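You operate a simulated robot arm through the tools that you are given. There is no shell and no other tool.

You are at the controls of a simulated robot arm. One attempt, no reset.

Task
Press the peg of the blue peg tray home in the peg press.
Fine: then put it in the GOOD tray; one press; leave the carriage out. Where these are worked on the way, their far stop is far enough and under half their travel is too little: press carriage.

The check looks at the end state, three seconds after you hand in, the way a careful person would. Anything else that was tipped, shoved, dropped, spilled or broken makes it a failure.

Robot
A 7-joint arm with a fingered hand, fixed in place. Base frame: the origin is at the foot of the arm, x ahead of it, y to its left, z up. Lengths are in cm, angles in degrees, forces in N, time in s.
With the tool pointing down near the work surface it reaches from about 24 to 68 cm from the base axis. Its first joint turns from -166.0 to 166.0 degrees. Payload 4 kg.
The tool frame sits at the grasp point between the pads (the TCP): z along the fingers, y along the line on which they close. The tips reach 2.6 cm beyond it. The gripper opens to 15.6 cm. The gripper's body begins 7.3 cm behind the TCP. The gripper is a hand of 4 fingers: y runs from the thumb to the fingers, the wrist lies at [0, 0, -23.9] in the tool frame.
Orientation is that of the tool frame in the base frame, as [roll, pitch, yaw] about the fixed x, y, z axes, in that order (R = Rz(yaw) Ry(pitch) Rx(roll)). With the fingers straight down and closing along the base's y, the tool's x points along the base's -x, its y along +y and its z along -z.

Tools
- The arm moves only by the tool arm_command. Its argument "commands" is a list that holds one entry, the list of rows, each a list of 6 numbers: the shift along the tool's x, y, z in cm, then the turn, a rotation vector about the tool's x, y, z in degrees. In form: [[[tx, ty, tz, ax, ay, az], ...]]. A call has 1 to 20 rows; each row is the pose to reach, as a shift and turn from the pose commanded when the call began, along the tool's axes at that moment. Rows are played at 5 a second. More than 5 cm and 8.6 degrees between two rows, and nothing of the call is played. A pose out of reach is approached as far as the arm can. The call stops where the force on the tool passes 90 N (or 10 N more than at its start, if that is more) or the arm is blocked; 0.2 s more then pass. In this call time passes only in rows, and 0.2 s behind the last. The reply holds the time, the measured pose of the TCP, the force on the tool along the base axes, the opening and the grip force, in the units named above and with some noise, with the torque about the TCP (base axes, N m) and any sound that the robot's microphone picked up, and new pictures: "show" is both (left out), scene, wrist or none.
- Cameras (640 x 400 px; columns grow to the right, rows downward): "scene" is fixed at [4.98, -50.02, 161.3]; the picture's right is [0.56, -0.83, 0.00], its down [-0.72, -0.49, -0.50] and it looks along [0.41, 0.28, -0.87] (base axes); focal length 219 px, centre (320, 200). "wrist" rides on the gripper at [5.8, -5.8, -9.1] in the tool frame; the picture's right is [0.71, 0.71, 0.00], its down [-0.53, 0.53, -0.67] and it looks along [-0.47, 0.47, 0.74] (tool axes); focal length 265 px, centre (320, 200). There is no depth. A picture from a camera that has moved, and an enlarged one, comes with that camera's place and axes in the base frame and with its lens.
- set_fingers(finger1, finger2, finger3, thumb_bend): sets how far each is bent, from 0 (flat) to 1 (curled in); at 0.3 the hand is open as for a grip, at 0.7 the pads meet at the TCP. One left out holds its place. A second passes; each finger stops where it meets its share of the squeeze, and holds until it gets a number again. It is the only way to open and close the hand. It gives what a move gives, with no picture; readings hold the bend of each and the force on the fingers (four entries, about 0 where the hand has none), thumb and palm.
- close_up(camera, box): a new picture of the part [left, top, right, bottom] of that camera's present view, enlarged. No time passes.
- hand_in(): hands the job in; it is judged then, once.

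Nothing tells you positions but the pictures and the camera data. Unless the task says otherwise, let go and move clear before handing in.

The tools are called after "Request:" as a command line: name --argument value ..., lists and objects as JSON in quotes. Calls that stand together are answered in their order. arm_command: Moves the arm, as the interface text tells. Its arguments: {"type":"object","properties":{"commands":{"type":"array"},"show":{"type":"string","enum":["both","scene","wrist","none"]}},"required":["commands"]} The other tools are called the same way: set_fingers (finger1, finger2, finger3, thumb_bend) moves the fingers one by one; close_up (camera, box) takes an enlarged picture of a part of a camera's view; hand_in () hands the job in.

At the start:

```text
time: 0.0
ee_pos: [39.53, -10.26, 119.32]
ee_rot: [180.0, 0.1, 179.9]
contact_force: [-0.1, -0.2, 0.3]
ft_torque: [-0.01, 0.0, -0.02]
grip_width: 15.6
gripper_force: 0.1
shape: jaw
bend: [0.3, 0.3, 0.3, 0.3]
finger forces: [0.1, 0.1, 0.0, 0.0, 0.1, 0.0]
```

scene: 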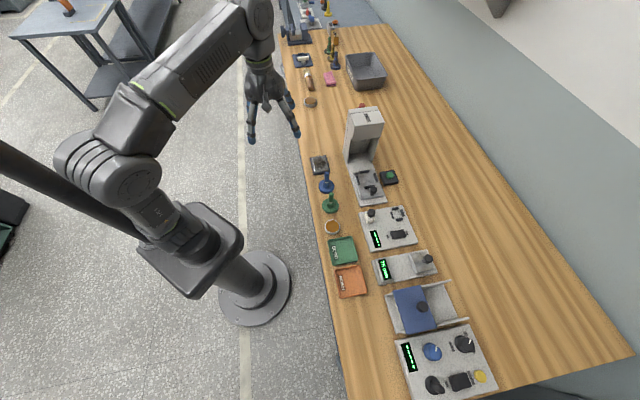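
wrist: 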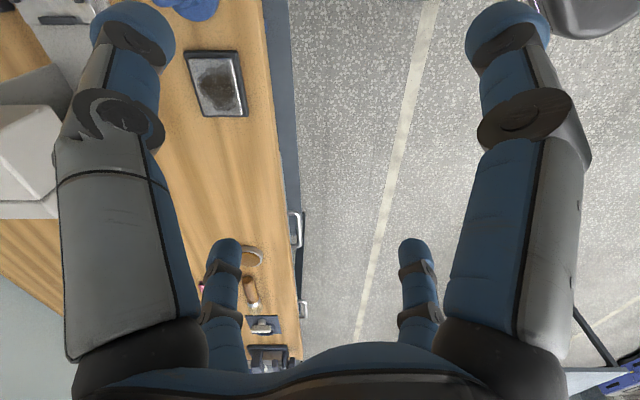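

I see a workbench to the arm's right with several instruments, two pegs trays (blue, green stands), and GOOD/other trays. I'll first take enlarged pictures to identify things.

Request:
close_up --camera "scene" --box '[290, 90, 430, 220]'

Request:
close_up --camera "scene" --box '[310, 190, 450, 310]'

Request:
close_up --camera "scene" --box '[360, 240, 520, 400]'

Request:
close_up --camera "scene" --box '[270, 0, 410, 120]'

```text
3.08 times, centred on (360, 155) of scene
camera zoom: at [4.98, -50.02, 161.3], right [0.56, -0.83, 0.0], down [-0.72, -0.49, -0.5], along [0.41, 0.28, -0.87], focal length 675 px, centre (197, 338)
```

zoom: 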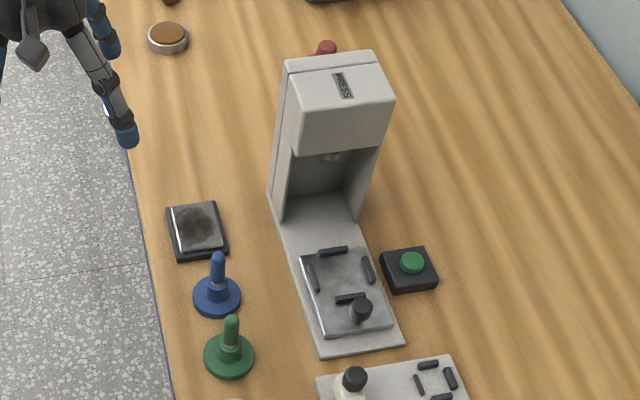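

```text
3.33 times, centred on (380, 250) of scene
camera zoom: at [4.98, -50.02, 161.3], right [0.56, -0.83, 0.0], down [-0.72, -0.49, -0.5], along [0.41, 0.28, -0.87], focal length 731 px, centre (120, 33)
```

zoom: 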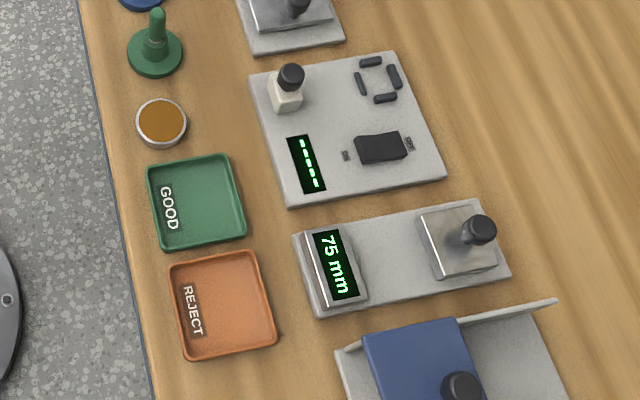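

```text
2.50 times, centred on (440, 320) of scene
camera zoom: at [4.98, -50.02, 161.3], right [0.56, -0.83, 0.0], down [-0.72, -0.49, -0.5], along [0.41, 0.28, -0.87], focal length 548 px, centre (20, -100)
```

zoom: 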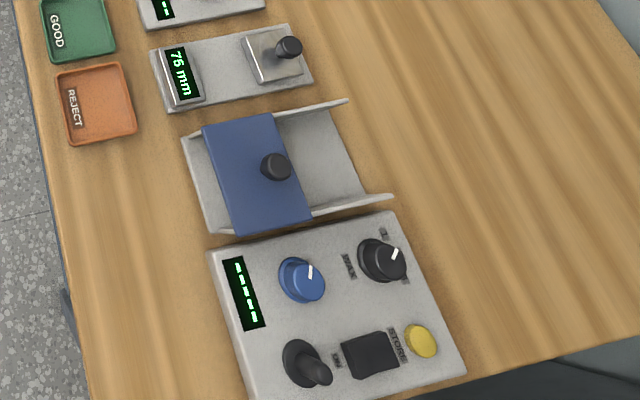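

```text
3.33 times, centred on (340, 60) of scene
camera zoom: at [4.98, -50.02, 161.3], right [0.56, -0.83, 0.0], down [-0.72, -0.49, -0.5], along [0.41, 0.28, -0.87], focal length 731 px, centre (253, 667)
```

zoom: 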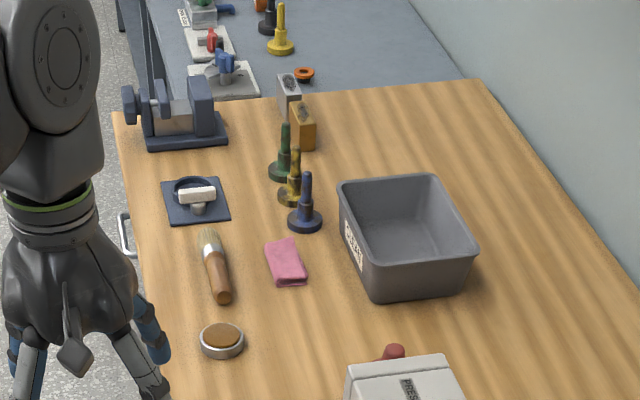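

I take the table top to be about z = 90, with the near blue peg tray around (44,-26), the press carriage around (52,-39) and the GOOD tray around (27,-44). Next I'll move over for a wrist view.

Request:
arm_command --commands '[[[0, -4, 0, 0, 0, 0], [0, -8, 0, 0, 0, 0], [0, -12, 0, 0, 0, 0], [0, -16, 0, 0, 0, 0], [0, -18, 0, 0, 0, 0], [0, -18, 0, 0, 0, 0]]]'

```text
time: 1.4
ee_pos: [39.63, -28.37, 119.39]
ee_rot: [-179.9, 0.0, 179.9]
contact_force: [-0.1, -0.8, 0.2]
ft_torque: [0.02, 0.02, 0.0]
grip_width: 15.6
gripper_force: 0.1
shape: jaw
bend: [0.3, 0.3, 0.3, 0.3]
finger forces: [0.0, 0.0, 0.1, 0.0, 0.0, 0.1]
camera wrist: at [33.67, -34.16, 128.37], right [-0.71, 0.71, 0.0], down [0.53, 0.53, 0.67], along [0.47, 0.47, -0.74], focal length 265 px, centre (320, 200)
```

scene: 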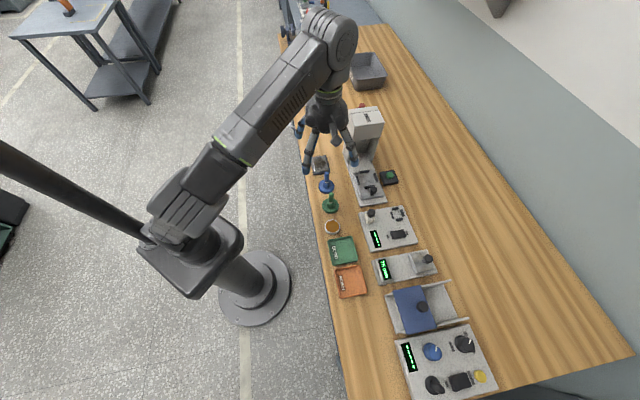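
wrist: 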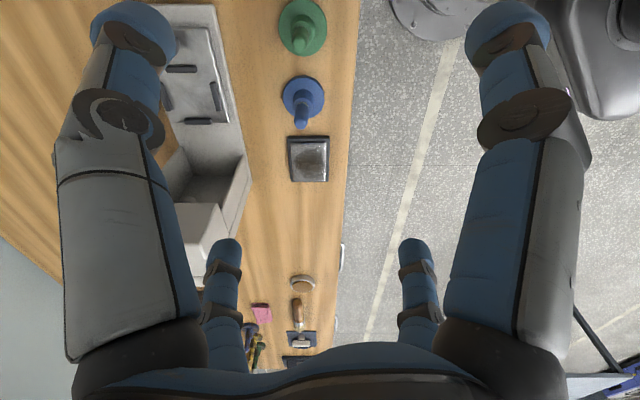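

The wrist view shows blue and green peg trays, the press and a dark pad near the bench edge. I'll look closer.

Request:
close_up --camera "wrist" --box '[150, 0, 350, 125]'

Request:
close_up --camera "wrist" --box '[150, 75, 350, 200]'

Request:
close_up --camera "wrist" --box '[230, 260, 350, 380]'

Request:
close_up --camera "scene" --box '[320, 95, 410, 215]'

```text
3.20 times, centred on (250, 62) of wrist
camera zoom: at [33.67, -34.16, 128.37], right [-0.71, 0.71, 0.0], down [0.53, 0.53, 0.67], along [0.47, 0.47, -0.74], focal length 849 px, centre (544, 640)
```

zoom: 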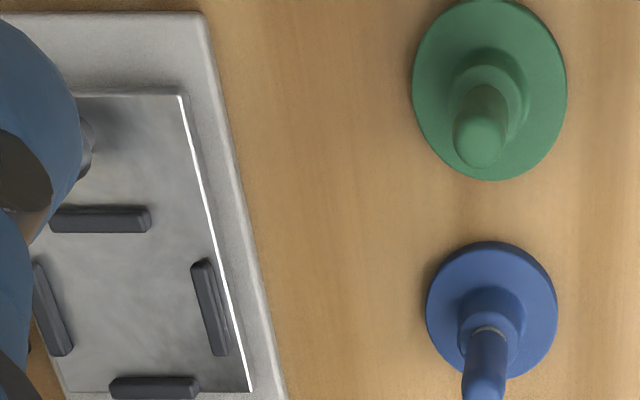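

```text
3.20 times, centred on (250, 138) of wrist
camera zoom: at [33.67, -34.16, 128.37], right [-0.71, 0.71, 0.0], down [0.53, 0.53, 0.67], along [0.47, 0.47, -0.74], focal length 849 px, centre (544, 400)
```

zoom: 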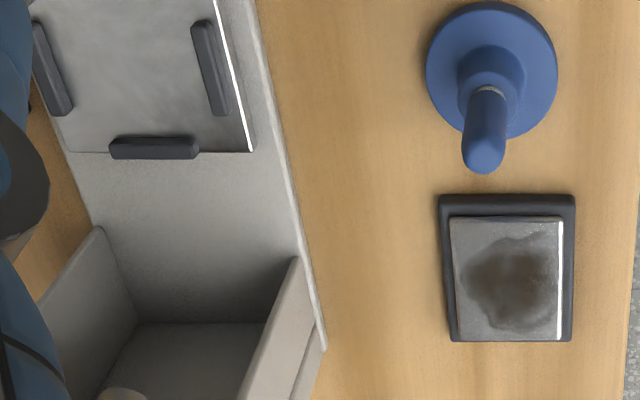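

```text
3.33 times, centred on (290, 320) of wrist
camera zoom: at [33.67, -34.16, 128.37], right [-0.71, 0.71, 0.0], down [0.53, 0.53, 0.67], along [0.47, 0.47, -0.74], focal length 885 px, centre (420, -200)
```

zoom: 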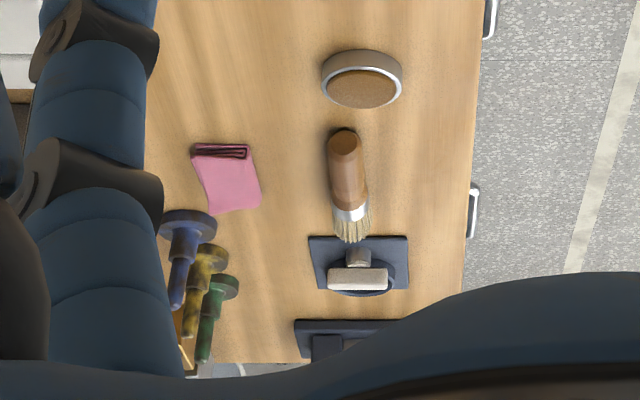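

```text
3.33 times, centred on (365, 155) of scene
camera zoom: at [4.98, -50.02, 161.3], right [0.56, -0.83, 0.0], down [-0.72, -0.49, -0.5], along [0.41, 0.28, -0.87], focal length 731 px, centre (170, 350)
```

zoom: 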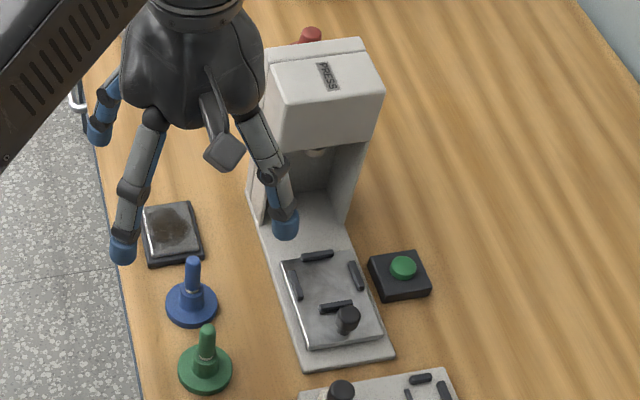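

The near blue tray (disc about 5.8 cm across, upright peg) and the press nest, formed by four bars on a carriage with a knob, are clear, and the green button sits beyond the press. I'll try the fingers at a narrower opening to see how they move.

Request:
set_fingers --finger1 0.5 --finger2 0.5 --finger3 0.5 --thumb_bend 0.5

Request:
close_up --camera "wrist" --box '[0, 0, 640, 400]'

```text
time: 2.4
ee_pos: [39.65, -28.37, 119.41]
ee_rot: [180.0, 0.0, 179.9]
contact_force: [-0.6, -0.2, -0.4]
ft_torque: [0.02, -0.01, 0.03]
grip_width: 5.14
gripper_force: 0.1
shape: fingers
bend: [0.5, 0.5, 0.5, 0.5]
finger forces: [0.0, 0.0, 0.1, 0.1, 0.0, 0.0]
```

```text
1.00 times, centred on (320, 200) of wrist (not enlarged: the box is as wide or as high as the picture)
camera zoom: at [33.67, -34.12, 128.38], right [-0.71, 0.71, 0.0], down [0.53, 0.53, 0.67], along [0.47, 0.47, -0.74], focal length 265 px, centre (320, 200)
```

zoom: 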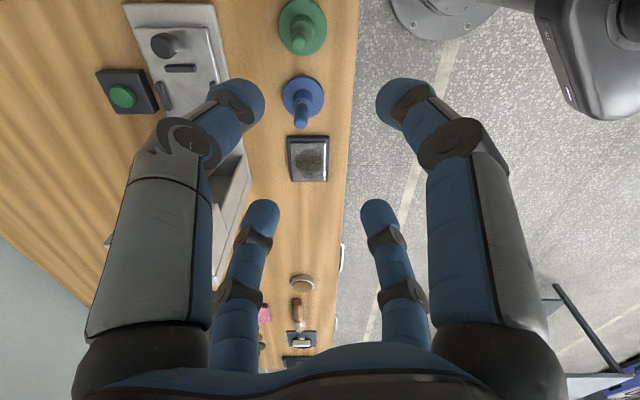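

The fingers narrow evenly. Next I'll move above the blue peg and check alignment.

Request:
arm_command --commands '[[[-2, 1, 3, 0, 0, 0], [-4, 2, 6, 0, 0, 0], [-5.9, 2.8, 9, 0, 0, 0], [-5.9, 2.8, 10.4, 0, 0, 0], [-5.9, 2.8, 10.4, 0, 0, 0]]]'

```text
time: 3.6
ee_pos: [45.42, -25.71, 108.94]
ee_rot: [-180.0, 0.0, 179.9]
contact_force: [0.3, -0.4, -0.2]
ft_torque: [0.01, 0.03, -0.02]
grip_width: 5.16
gripper_force: 0.0
shape: fingers
bend: [0.5, 0.5, 0.5, 0.5]
finger forces: [0.1, 0.1, 0.0, 0.0, 0.1, 0.0]
camera wrist: at [39.57, -31.45, 117.97], right [-0.71, 0.71, 0.0], down [0.53, 0.53, 0.67], along [0.47, 0.47, -0.74], focal length 265 px, centre (320, 200)
```

scene: 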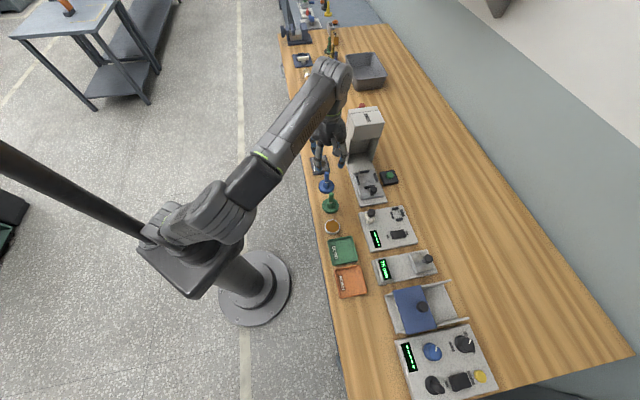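
wrist: 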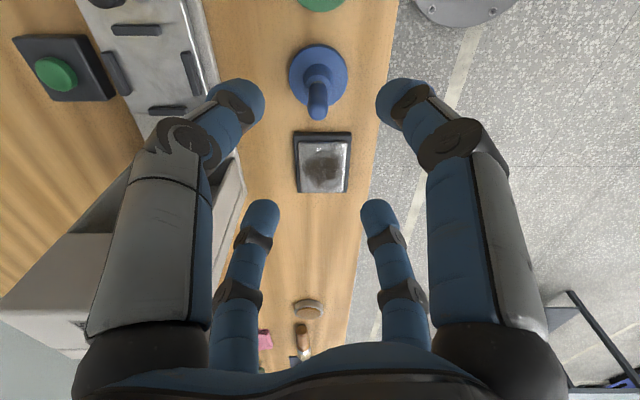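

Request:
close_up --camera "wrist" --box '[255, 0, 415, 100]'

Request:
close_up --camera "wrist" --box '[255, 40, 415, 140]'

Request:
close_up --camera "scene" --box '[305, 130, 405, 210]'

Request:
close_up --camera "wrist" --box '[0, 0, 240, 150]'

```text
4.00 times, centred on (335, 50) of wrist
camera zoom: at [39.57, -31.45, 117.97], right [-0.71, 0.71, 0.0], down [0.53, 0.53, 0.67], along [0.47, 0.47, -0.74], focal length 1062 px, centre (260, 800)
```

zoom: 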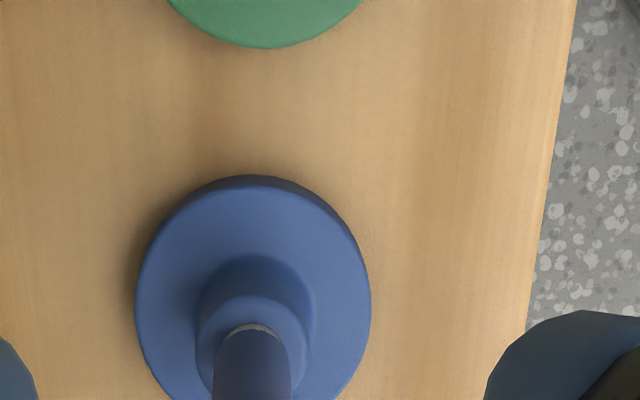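

```text
4.00 times, centred on (335, 90) of wrist
camera zoom: at [39.57, -31.45, 117.97], right [-0.71, 0.71, 0.0], down [0.53, 0.53, 0.67], along [0.47, 0.47, -0.74], focal length 1062 px, centre (260, 640)
```

zoom: 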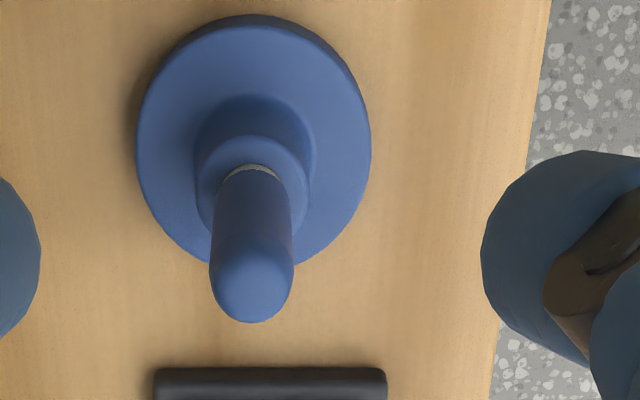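

```text
5.00 times, centred on (355, 170) of scene
camera zoom: at [4.98, -50.02, 161.3], right [0.56, -0.83, 0.0], down [-0.72, -0.49, -0.5], along [0.41, 0.28, -0.87], focal length 1096 px, centre (145, 350)
```

zoom: 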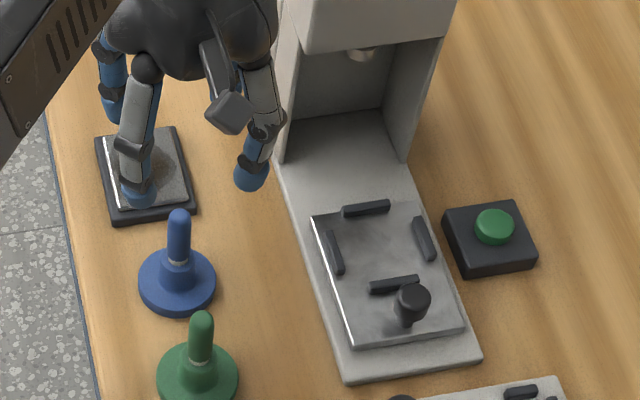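

```text
2.67 times, centred on (120, 75) of wrist
camera zoom: at [39.57, -31.45, 117.97], right [-0.71, 0.71, 0.0], down [0.53, 0.53, 0.67], along [0.47, 0.47, -0.74], focal length 708 px, centre (853, 533)
```

zoom: 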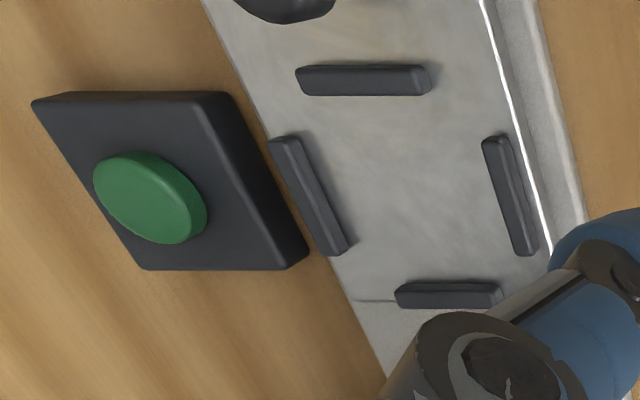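

The blue tray's disc sits at about (45.8,-25.5), with its top at z ≈ 89, collar to about 92.3 and peg top at about 97.8. I'll descend partway around the peg and check.

Request:
arm_command --commands '[[[-0.4, 0.25, 3, 0, 0, 0], [-0.4, 0.25, 6, 0, 0, 0], [-0.4, 0.25, 9, 0, 0, 0], [-0.4, 0.25, 12, 0, 0, 0], [-0.4, 0.25, 12, 0, 0, 0]]]'

Request:
close_up --camera "scene" --box '[290, 130, 370, 210]'

```text
time: 4.8
ee_pos: [45.85, -25.45, 96.89]
ee_rot: [-179.9, 0.0, 179.9]
contact_force: [0.7, -0.4, -0.3]
ft_torque: [-0.01, -0.02, 0.02]
grip_width: 5.14
gripper_force: 0.0
shape: fingers
bend: [0.5, 0.5, 0.5, 0.5]
finger forces: [0.0, 0.1, 0.1, 0.0, 0.0, 0.1]
camera wrist: at [39.93, -31.1, 105.96], right [-0.71, 0.71, 0.0], down [0.53, 0.53, 0.67], along [0.47, 0.47, -0.74], focal length 265 px, centre (320, 200)
```

scene: 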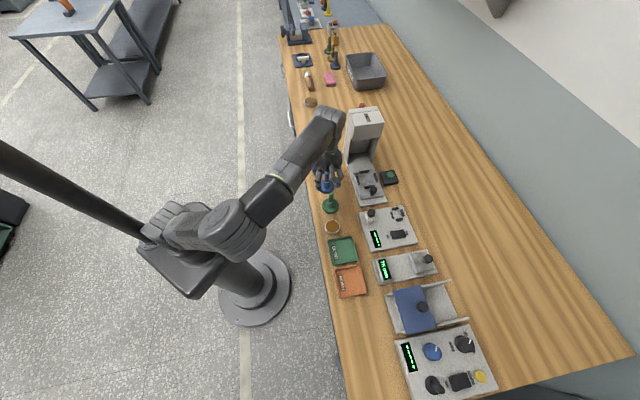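
wrist: 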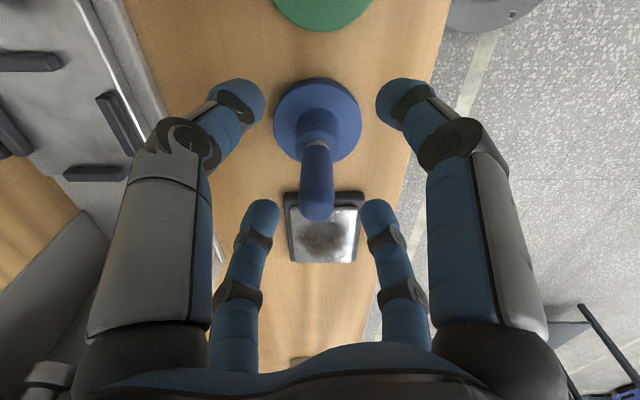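

```text
5.00 times, centred on (330, 170) of scene
camera zoom: at [4.98, -50.02, 161.3], right [0.56, -0.83, 0.0], down [-0.72, -0.49, -0.5], along [0.41, 0.28, -0.87], focal length 1096 px, centre (270, 350)
```

zoom: 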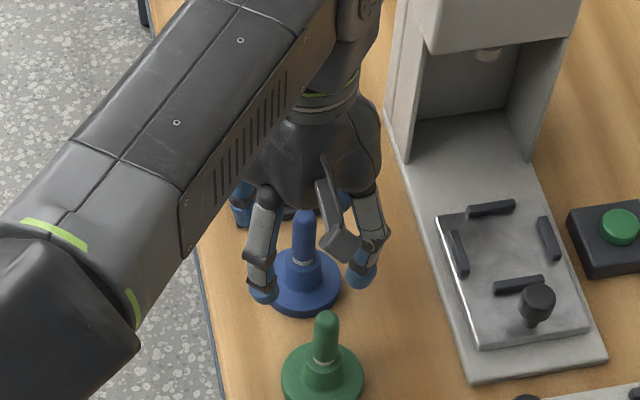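

The peg is centred between the fingers. I'll descend to the collar and close.

Request:
arm_command --commands '[[[0.12, -0.12, 1.5, 0, 0, 0], [0.12, -0.12, 3, 0, 0, 0], [0.12, -0.12, 4.3, 0, 0, 0], [0.12, -0.12, 4.3, 0, 0, 0]]]'

Request:
set_fingers --finger1 0.6 --finger2 0.6 --finger3 0.6 --thumb_bend 0.6

Request:
close_up --camera "wrist" --box '[160, 50, 480, 250]'

```text
time: 5.8
ee_pos: [45.84, -25.49, 92.59]
ee_rot: [-179.9, 0.1, 179.9]
contact_force: [0.0, 0.4, -0.6]
ft_torque: [0.01, 0.0, -0.03]
grip_width: 5.15
gripper_force: 0.1
shape: fingers
bend: [0.5, 0.5, 0.5, 0.5]
finger forces: [0.1, 0.0, 0.0, 0.0, 0.1, 0.1]
camera wrist: at [39.83, -31.24, 101.63], right [-0.71, 0.71, 0.0], down [0.53, 0.53, 0.67], along [0.47, 0.47, -0.74], focal length 265 px, centre (320, 200)
```

scene: 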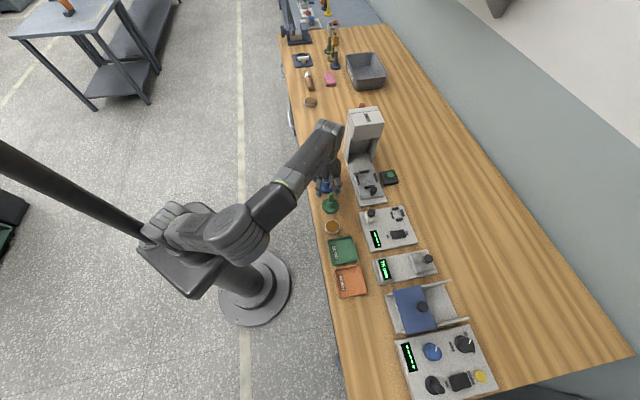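
wrist: 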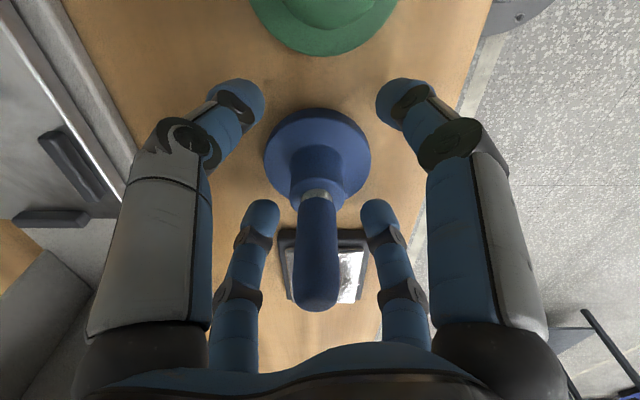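

```text
time: 6.8
ee_pos: [45.69, -25.38, 92.69]
ee_rot: [180.0, 0.1, 179.9]
contact_force: [-1.1, -0.3, -0.5]
ft_torque: [0.01, -0.03, 0.03]
grip_width: 2.33
gripper_force: 0.0
shape: fingers
bend: [0.6, 0.6, 0.6, 0.6]
finger forces: [0.0, 0.0, 0.1, 0.0, 0.1, 0.0]
```

```text
2.00 times, centred on (320, 150) of wrist
camera zoom: at [39.83, -31.24, 101.65], right [-0.71, 0.71, 0.0], down [0.53, 0.53, 0.67], along [0.47, 0.47, -0.74], focal length 531 px, centre (320, 300)
```

zoom: 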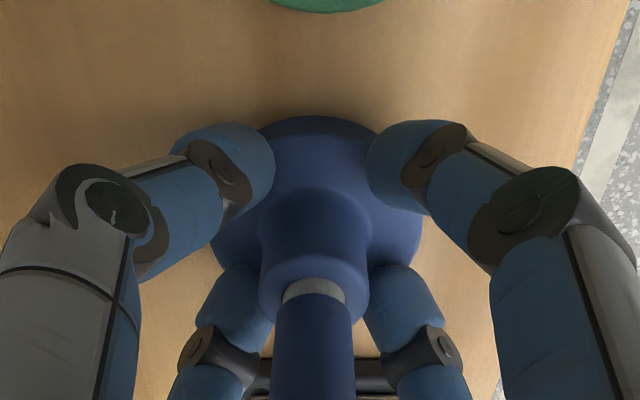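

Request:
set_fingers --finger1 0.7 --finger2 0.7 --finger3 0.7 --thumb_bend 0.7

Request:
close_up --camera "wrist" --box '[160, 50, 480, 250]'

```text
time: 7.8
ee_pos: [45.75, -25.43, 92.6]
ee_rot: [180.0, 0.1, 179.9]
contact_force: [-0.4, -0.6, -0.2]
ft_torque: [0.02, -0.01, 0.0]
grip_width: 1.07
gripper_force: 12.6
shape: fingers
bend: [0.64, 0.63, 0.63, 0.66]
finger forces: [5.2, 6.4, 5.8, 0.0, 7.0, 0.0]
```

```text
2.00 times, centred on (320, 150) of wrist
camera zoom: at [39.83, -31.24, 101.65], right [-0.71, 0.71, 0.0], down [0.53, 0.53, 0.67], along [0.47, 0.47, -0.74], focal length 531 px, centre (320, 300)
```

zoom: 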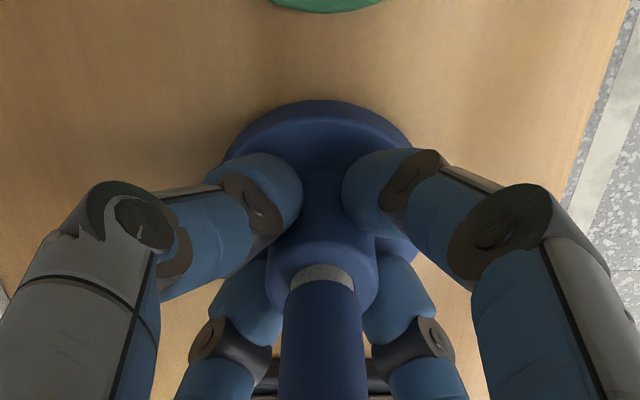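

All four fingers hold the collar. I'll lift it straight up and look.

Request:
arm_command --commands '[[[0, 0, -0.7, 0, 0, 0], [0, 0, -1.5, 0, 0, 0], [0, 0, -3, 0, 0, 0], [0, 0, -5, 0, 0, 0], [0, 0, -7.5, 0, 0, 0], [0, 0, -7.5, 0, 0, 0]]]'

Request:
close_up --camera "scene" --box '[290, 130, 370, 210]'

```text
time: 9.2
ee_pos: [45.72, -25.3, 100.22]
ee_rot: [-179.9, 0.0, -180.0]
contact_force: [0.6, 0.7, -1.1]
ft_torque: [0.0, 0.02, 0.03]
grip_width: 1.11
gripper_force: 12.0
shape: fingers
bend: [0.65, 0.63, 0.63, 0.66]
finger forces: [5.1, 6.5, 5.8, 0.0, 7.0, 0.0]
camera wrist: at [39.87, -31.15, 109.16], right [-0.71, 0.71, 0.0], down [0.53, 0.53, 0.67], along [0.47, 0.47, -0.74], focal length 265 px, centre (320, 200)
```

scene: 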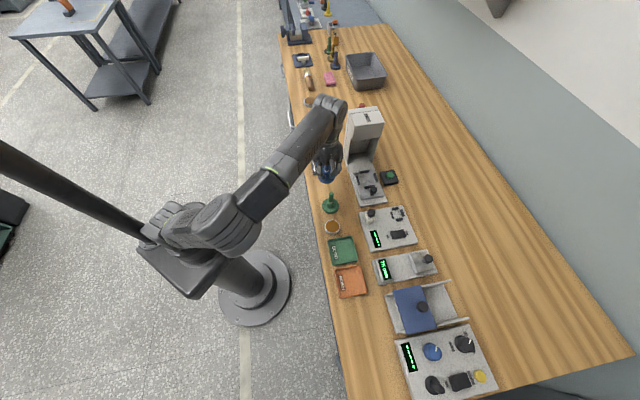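
wrist: 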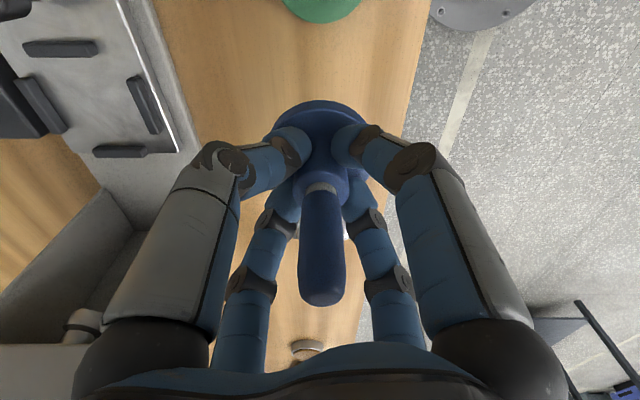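

```text
5.00 times, centred on (330, 170) of scene
camera zoom: at [4.98, -50.02, 161.3], right [0.56, -0.83, 0.0], down [-0.72, -0.49, -0.5], along [0.41, 0.28, -0.87], focal length 1096 px, centre (270, 350)
```

zoom: 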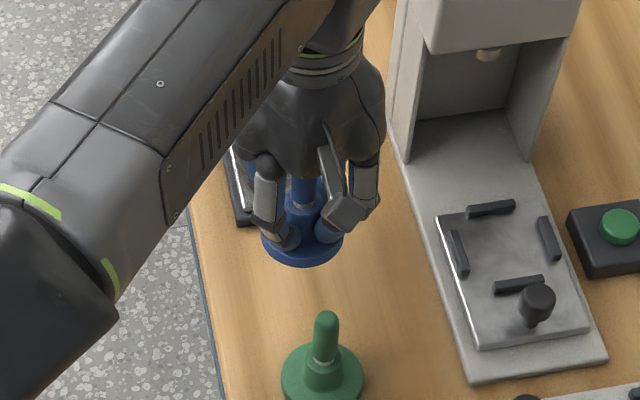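

The tray hangs level in the hand. I'll carry it over to hover above the nest.

Request:
arm_command --commands '[[[-2, -2.2, 0, 0, 0, 0], [-4, -4.4, 0, 0, 0, 0], [-6, -6.6, 0, 0, 0, 0], [-8, -8.8, 0, 0, 0, 0], [-9.5, -10.5, 0, 0, 0, 0], [-10.74, -11.79, 0, 0, 0, 0], [-10.74, -11.79, 0, 0, 0, 0]]]'

Request:
close_up --camera "scene" --box '[320, 130, 410, 210]'

Request:
close_up --camera "wrist" --box '[200, 0, 440, 200]'

```text
time: 10.8
ee_pos: [55.95, -36.96, 100.0]
ee_rot: [-180.0, -0.1, 180.0]
contact_force: [0.4, 0.2, -0.1]
ft_torque: [0.02, 0.01, -0.02]
grip_width: 1.1
gripper_force: 11.7
shape: fingers
bend: [0.65, 0.63, 0.63, 0.66]
finger forces: [5.1, 6.2, 5.9, 0.0, 7.0, 0.0]
out of reach, approached as far as the arm can: row 6, 7
camera wrist: at [50.17, -42.67, 109.01], right [-0.71, 0.71, 0.0], down [0.53, 0.53, 0.67], along [0.47, 0.47, -0.74], focal length 265 px, centre (320, 200)
```

scene: 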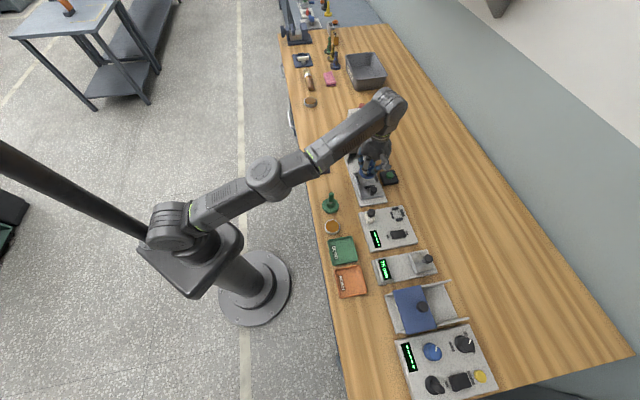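
wrist: 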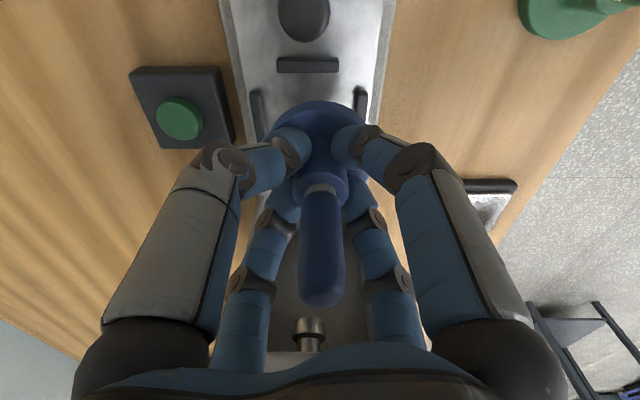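

```text
5.00 times, centred on (365, 170) of scene
camera zoom: at [4.98, -50.02, 161.3], right [0.56, -0.83, 0.0], down [-0.72, -0.49, -0.5], along [0.41, 0.28, -0.87], focal length 1096 px, centre (95, 350)
```

zoom: 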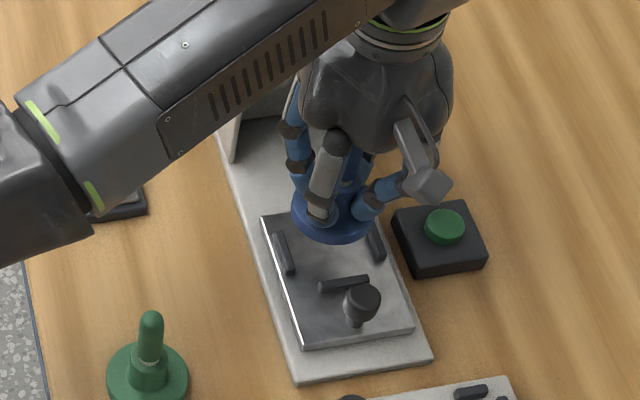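

```text
2.00 times, centred on (320, 100) of wrist
camera zoom: at [50.17, -42.67, 109.01], right [-0.71, 0.71, 0.0], down [0.53, 0.53, 0.67], along [0.47, 0.47, -0.74], focal length 531 px, centre (320, 400)
```

zoom: 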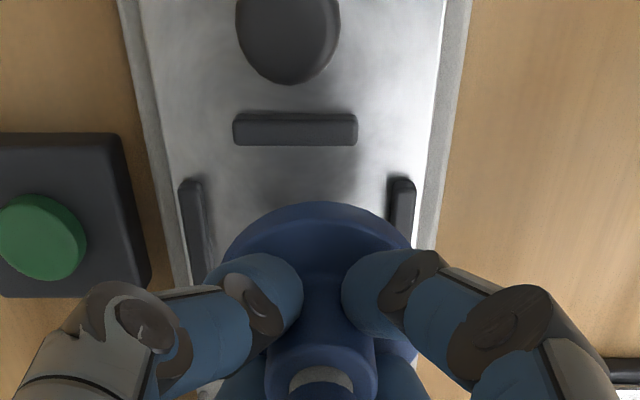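

The arm is at its reach limit at this height, and the tray needs about +0.4 along and +0.75 outward to line up. I'll lower a little and see whether reach improves.

Request:
arm_command --commands '[[[-0.1, -0.05, 1, 0, 0, 0], [-0.2, -0.1, 2, 0, 0, 0], [-0.31, -0.12, 3.2, 0, 0, 0], [-0.31, -0.12, 3.2, 0, 0, 0]]]'

Request:
close_up --camera "wrist" --box '[200, 0, 440, 200]'

```text
time: 11.8
ee_pos: [56.35, -37.08, 96.78]
ee_rot: [-180.0, 0.0, 179.9]
contact_force: [-0.5, 0.1, -1.1]
ft_torque: [0.0, 0.01, -0.01]
grip_width: 1.08
gripper_force: 12.1
shape: fingers
bend: [0.65, 0.63, 0.63, 0.66]
finger forces: [5.0, 6.2, 5.9, 0.2, 7.0, 0.0]
camera wrist: at [50.51, -42.78, 105.81], right [-0.71, 0.71, 0.0], down [0.53, 0.53, 0.67], along [0.47, 0.47, -0.74], focal length 265 px, centre (320, 200)
```

scene: 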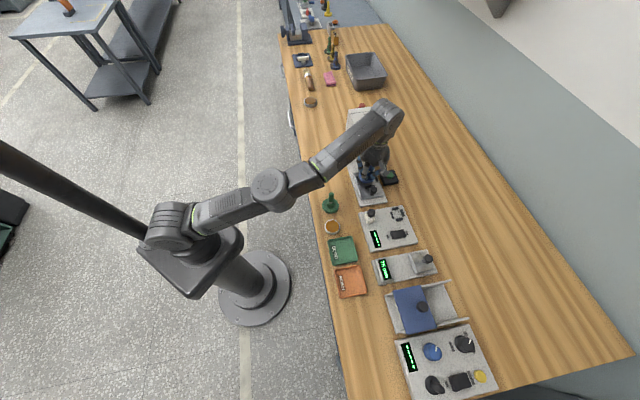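
wrist: 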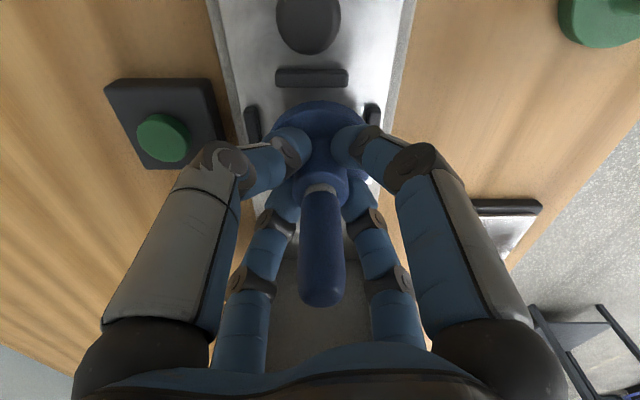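

```text
2.00 times, centred on (320, 100) of wrist
camera zoom: at [50.51, -42.78, 105.81], right [-0.71, 0.71, 0.0], down [0.53, 0.53, 0.67], along [0.47, 0.47, -0.74], focal length 531 px, centre (320, 400)
```

zoom: 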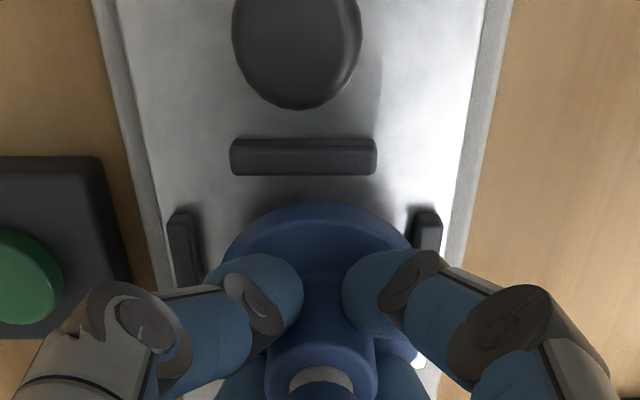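

Nearly aligned: the tray needs about +0.3 along and +0.4 outward. I'll make that correction just above the bars.

Request:
arm_command --commands '[[[-0.24, -0.03, 0, 0, 0, 0], [-0.48, -0.06, 0.3, 0, 0, 0], [-0.48, -0.06, 0.6, 0, 0, 0], [-0.48, -0.06, 0.6, 0, 0, 0]]]'

Request:
close_up --camera "wrist" --box '[200, 0, 440, 200]'

Request:
close_up --camera "scene" --box '[340, 160, 400, 210]'

```text
time: 12.8
ee_pos: [56.84, -37.04, 96.21]
ee_rot: [179.9, -0.1, 180.0]
contact_force: [-0.2, 0.3, -0.5]
ft_torque: [0.0, 0.02, 0.01]
grip_width: 1.06
gripper_force: 11.7
shape: fingers
bend: [0.65, 0.63, 0.63, 0.66]
finger forces: [5.0, 6.2, 5.8, 0.0, 7.0, 0.0]
camera wrist: at [50.98, -42.85, 105.19], right [-0.71, 0.71, 0.0], down [0.53, 0.53, 0.67], along [0.47, 0.47, -0.74], focal length 265 px, centre (320, 200)
```

scene: 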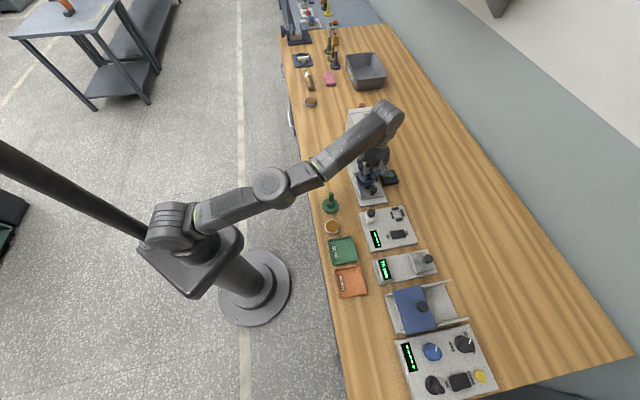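
wrist: 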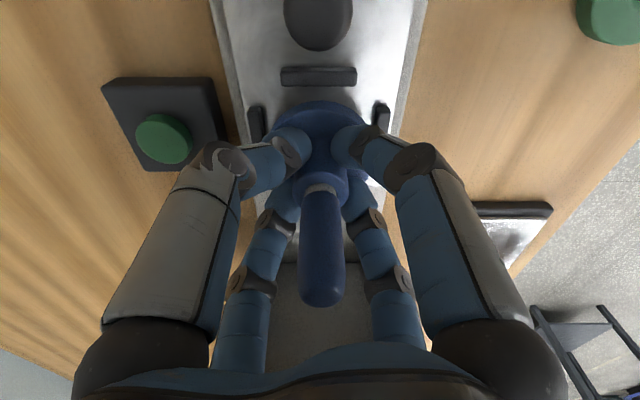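

```text
2.00 times, centred on (320, 100) of wrist
camera zoom: at [50.98, -42.85, 105.19], right [-0.71, 0.71, 0.0], down [0.53, 0.53, 0.67], along [0.47, 0.47, -0.74], focal length 531 px, centre (320, 400)
```

zoom: 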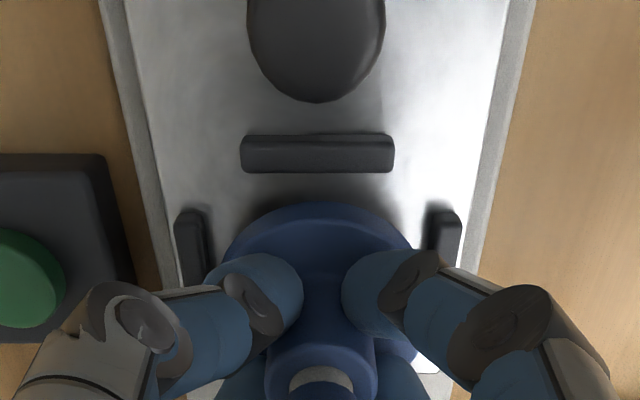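

```text
8.00 times, centred on (370, 185) of scene
camera zoom: at [4.98, -50.02, 161.3], right [0.56, -0.83, 0.0], down [-0.72, -0.49, -0.5], along [0.41, 0.28, -0.87], focal length 1754 px, centre (-80, 320)
```

zoom: 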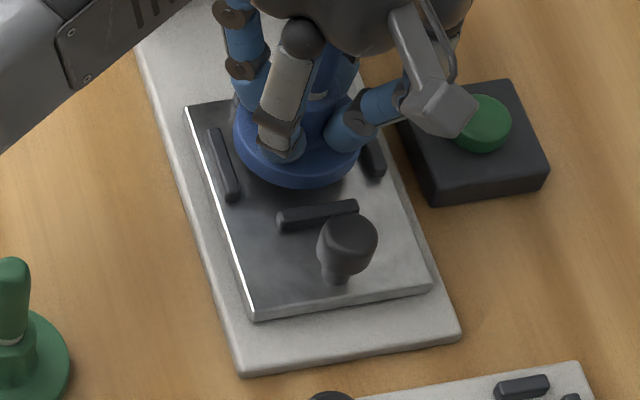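

Aligned in both directions. I'll lower in small steps, watching the force.

Request:
arm_command --commands '[[[0, 0, 0.2, 0, 0, 0], [0, 0, 0.4, 0, 0, 0], [0, 0, 0.6, 0, 0, 0], [0, 0, 0.75, 0, 0, 0]]]' --show "none"

Request:
close_up --camera "wrist" --box '[200, 0, 440, 200]'

Request:
close_up --camera "scene" --box '[340, 160, 400, 210]'

```text
time: 13.8
ee_pos: [56.84, -37.01, 95.47]
ee_rot: [180.0, 0.0, 179.9]
contact_force: [1.1, 0.3, 2.4]
ft_torque: [0.08, -0.02, 0.03]
grip_width: 1.09
gripper_force: 12.8
shape: fingers
bend: [0.65, 0.63, 0.64, 0.66]
finger forces: [5.1, 6.7, 6.3, 0.1, 7.5, 0.0]
```

```text
2.00 times, centred on (320, 100) of wrist
camera zoom: at [50.96, -42.83, 104.53], right [-0.71, 0.71, 0.0], down [0.53, 0.53, 0.67], along [0.47, 0.47, -0.74], focal length 531 px, centre (320, 400)
```

zoom: 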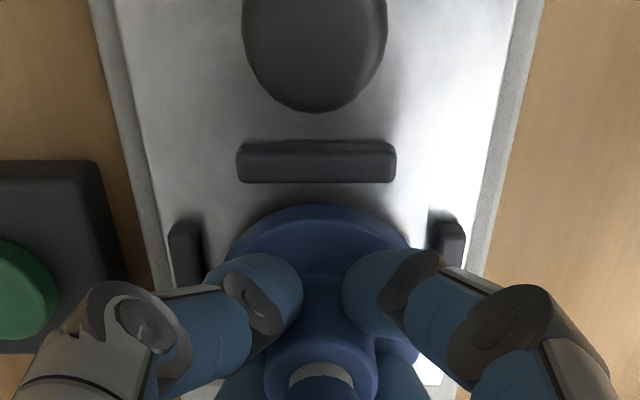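

```text
8.00 times, centred on (370, 185) of scene
camera zoom: at [4.98, -50.02, 161.3], right [0.56, -0.83, 0.0], down [-0.72, -0.49, -0.5], along [0.41, 0.28, -0.87], focal length 1754 px, centre (-80, 320)
```

zoom: 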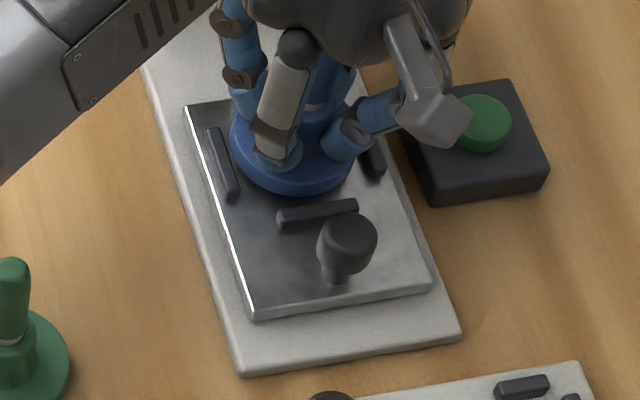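

There's a light contact of about 2.4 N and the tray looks centred between the bars. I'll go down slightly more to tell plate from bar.

Request:
arm_command --commands '[[[0, 0, 0.1, 0, 0, 0], [0, 0, 0.2, 0, 0, 0]]]' --show "none"

Request:
close_up --camera "scene" --box '[350, 165, 390, 195]'

Request:
close_up --camera "wrist" --box '[240, 60, 400, 160]'

```text
time: 14.4
ee_pos: [56.81, -37.1, 95.39]
ee_rot: [180.0, 0.0, 180.0]
contact_force: [-1.5, -2.0, 6.0]
ft_torque: [0.08, -0.09, -0.05]
grip_width: 1.13
gripper_force: 14.6
shape: fingers
bend: [0.65, 0.63, 0.64, 0.65]
finger forces: [5.3, 8.0, 7.6, 0.0, 8.4, 0.0]
```

```text
13.33 times, centred on (370, 180) of scene
camera zoom: at [4.98, -50.02, 161.3], right [0.56, -0.83, 0.0], down [-0.72, -0.49, -0.5], along [0.41, 0.28, -0.87], focal length 2924 px, centre (-347, 467)
```

zoom: 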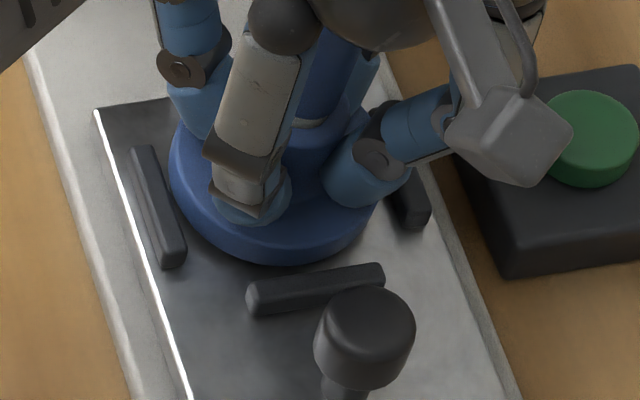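

```text
4.00 times, centred on (320, 110) of wrist
camera zoom: at [50.94, -42.85, 104.31], right [-0.71, 0.71, 0.0], down [0.53, 0.53, 0.67], along [0.47, 0.47, -0.74], focal length 1062 px, centre (320, 560)
```

zoom: 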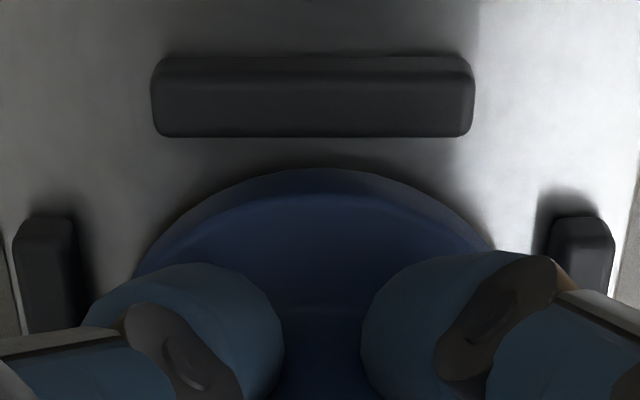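

Request:
close_up --camera "scene" --box '[354, 172, 384, 192]'

Request:
close_up --camera "wrist" --box '[230, 120, 290, 160]'

Request:
close_up --camera "wrist" --box '[350, 120, 410, 160]'

Request:
close_up --camera "wrist" --box '[290, 160, 350, 320]'

```text
16.00 times, centred on (369, 182) of scene
camera zoom: at [4.98, -50.02, 161.3], right [0.56, -0.83, 0.0], down [-0.72, -0.49, -0.5], along [0.41, 0.28, -0.87], focal length 3509 px, centre (-464, 488)
```

zoom: 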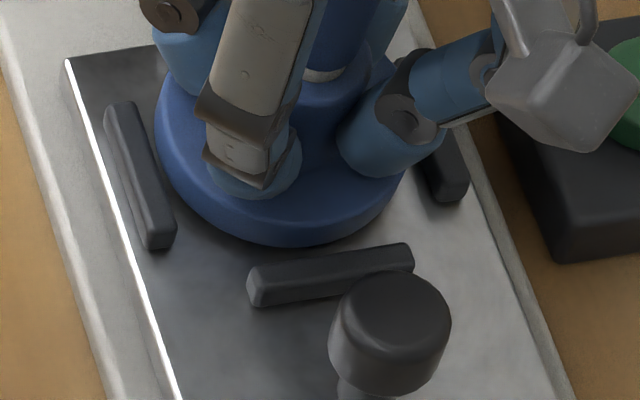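

```text
10.00 times, centred on (260, 140) of wrist
camera zoom: at [50.94, -42.85, 104.31], right [-0.71, 0.71, 0.0], down [0.53, 0.53, 0.67], along [0.47, 0.47, -0.74], focal length 2654 px, centre (920, 800)
```

zoom: 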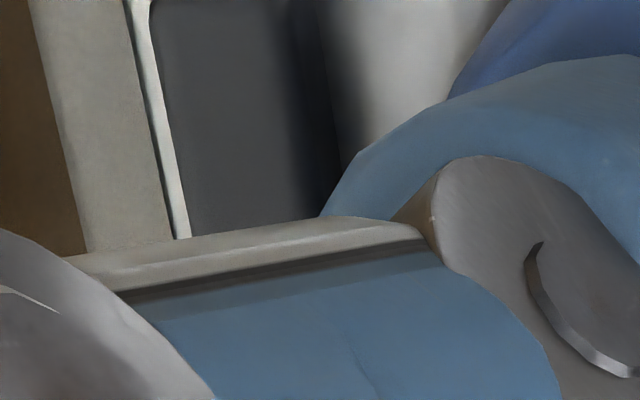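

```text
10.00 times, centred on (380, 140) of wrist
camera zoom: at [50.94, -42.85, 104.31], right [-0.71, 0.71, 0.0], down [0.53, 0.53, 0.67], along [0.47, 0.47, -0.74], focal length 2654 px, centre (-280, 800)
```

zoom: 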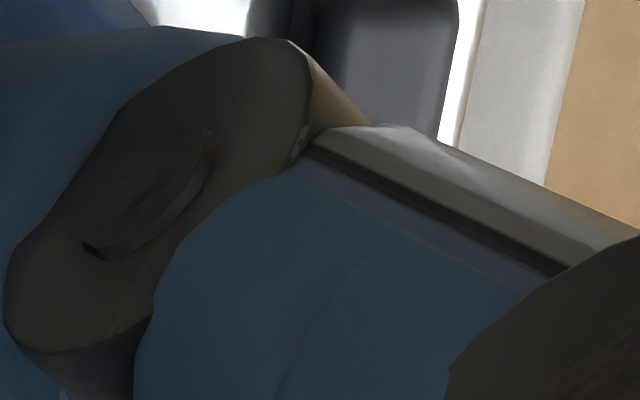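

```text
2.50 times, centred on (320, 240) of wrist
camera zoom: at [50.94, -42.85, 104.31], right [-0.71, 0.71, 0.0], down [0.53, 0.53, 0.67], along [0.47, 0.47, -0.74], focal length 664 px, centre (320, 100)
```

zoom: 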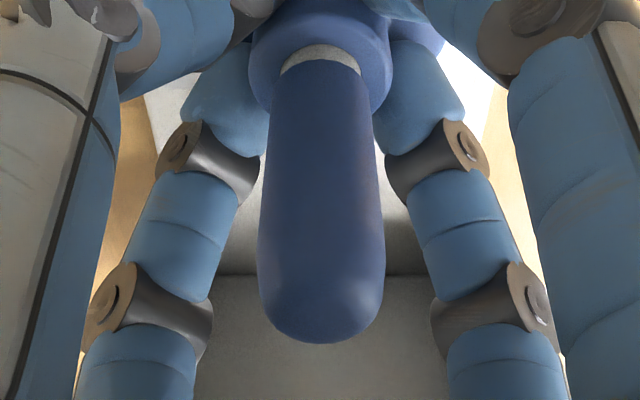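

The tray seems to be resting on a bar edge, roughly 0.1 cm off both ways. I'll nudge it slightly toward the robot side and outward with light pressure to let it drop in.

Request:
arm_command --commands '[[[0, -0.06, -0.05, 0, 0, 0], [0, -0.12, -0.05, 0, 0, 0], [0, -0.17, -0.05, 0, 0, 0]]]' --show "none"

Request:
close_up --camera "scene" --box '[354, 172, 384, 192]'

Request:
close_up --camera "wrist" --box '[240, 60, 400, 160]'

```text
time: 15.2
ee_pos: [56.84, -37.24, 95.36]
ee_rot: [180.0, 0.1, 180.0]
contact_force: [0.7, 1.4, 3.2]
ft_torque: [0.1, -0.11, 0.02]
grip_width: 1.09
gripper_force: 13.6
shape: fingers
bend: [0.65, 0.63, 0.64, 0.65]
finger forces: [5.1, 8.1, 7.2, 0.0, 7.2, 0.1]
```

```text
16.00 times, centred on (369, 182) of scene
camera zoom: at [4.98, -50.02, 161.3], right [0.56, -0.83, 0.0], down [-0.72, -0.49, -0.5], along [0.41, 0.28, -0.87], focal length 3509 px, centre (-464, 488)
```

zoom: 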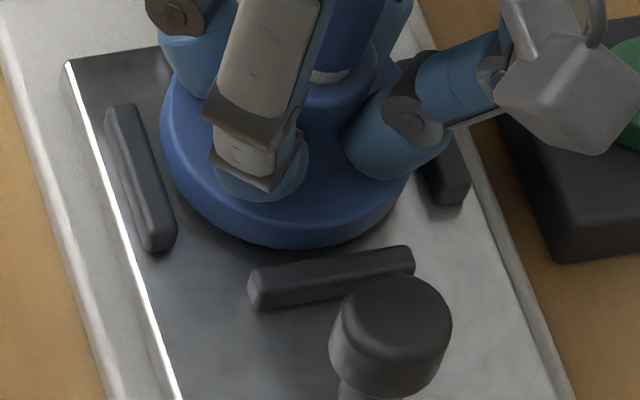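

```text
4.00 times, centred on (320, 110) of wrist
camera zoom: at [50.95, -43.02, 104.35], right [-0.71, 0.71, 0.0], down [0.53, 0.53, 0.67], along [0.47, 0.47, -0.74], focal length 1062 px, centre (320, 560)
```

zoom: 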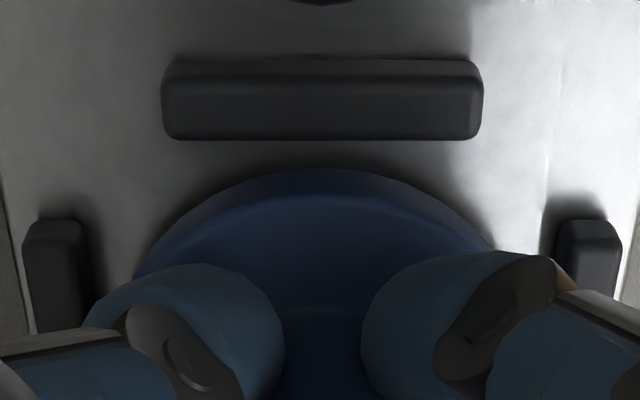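

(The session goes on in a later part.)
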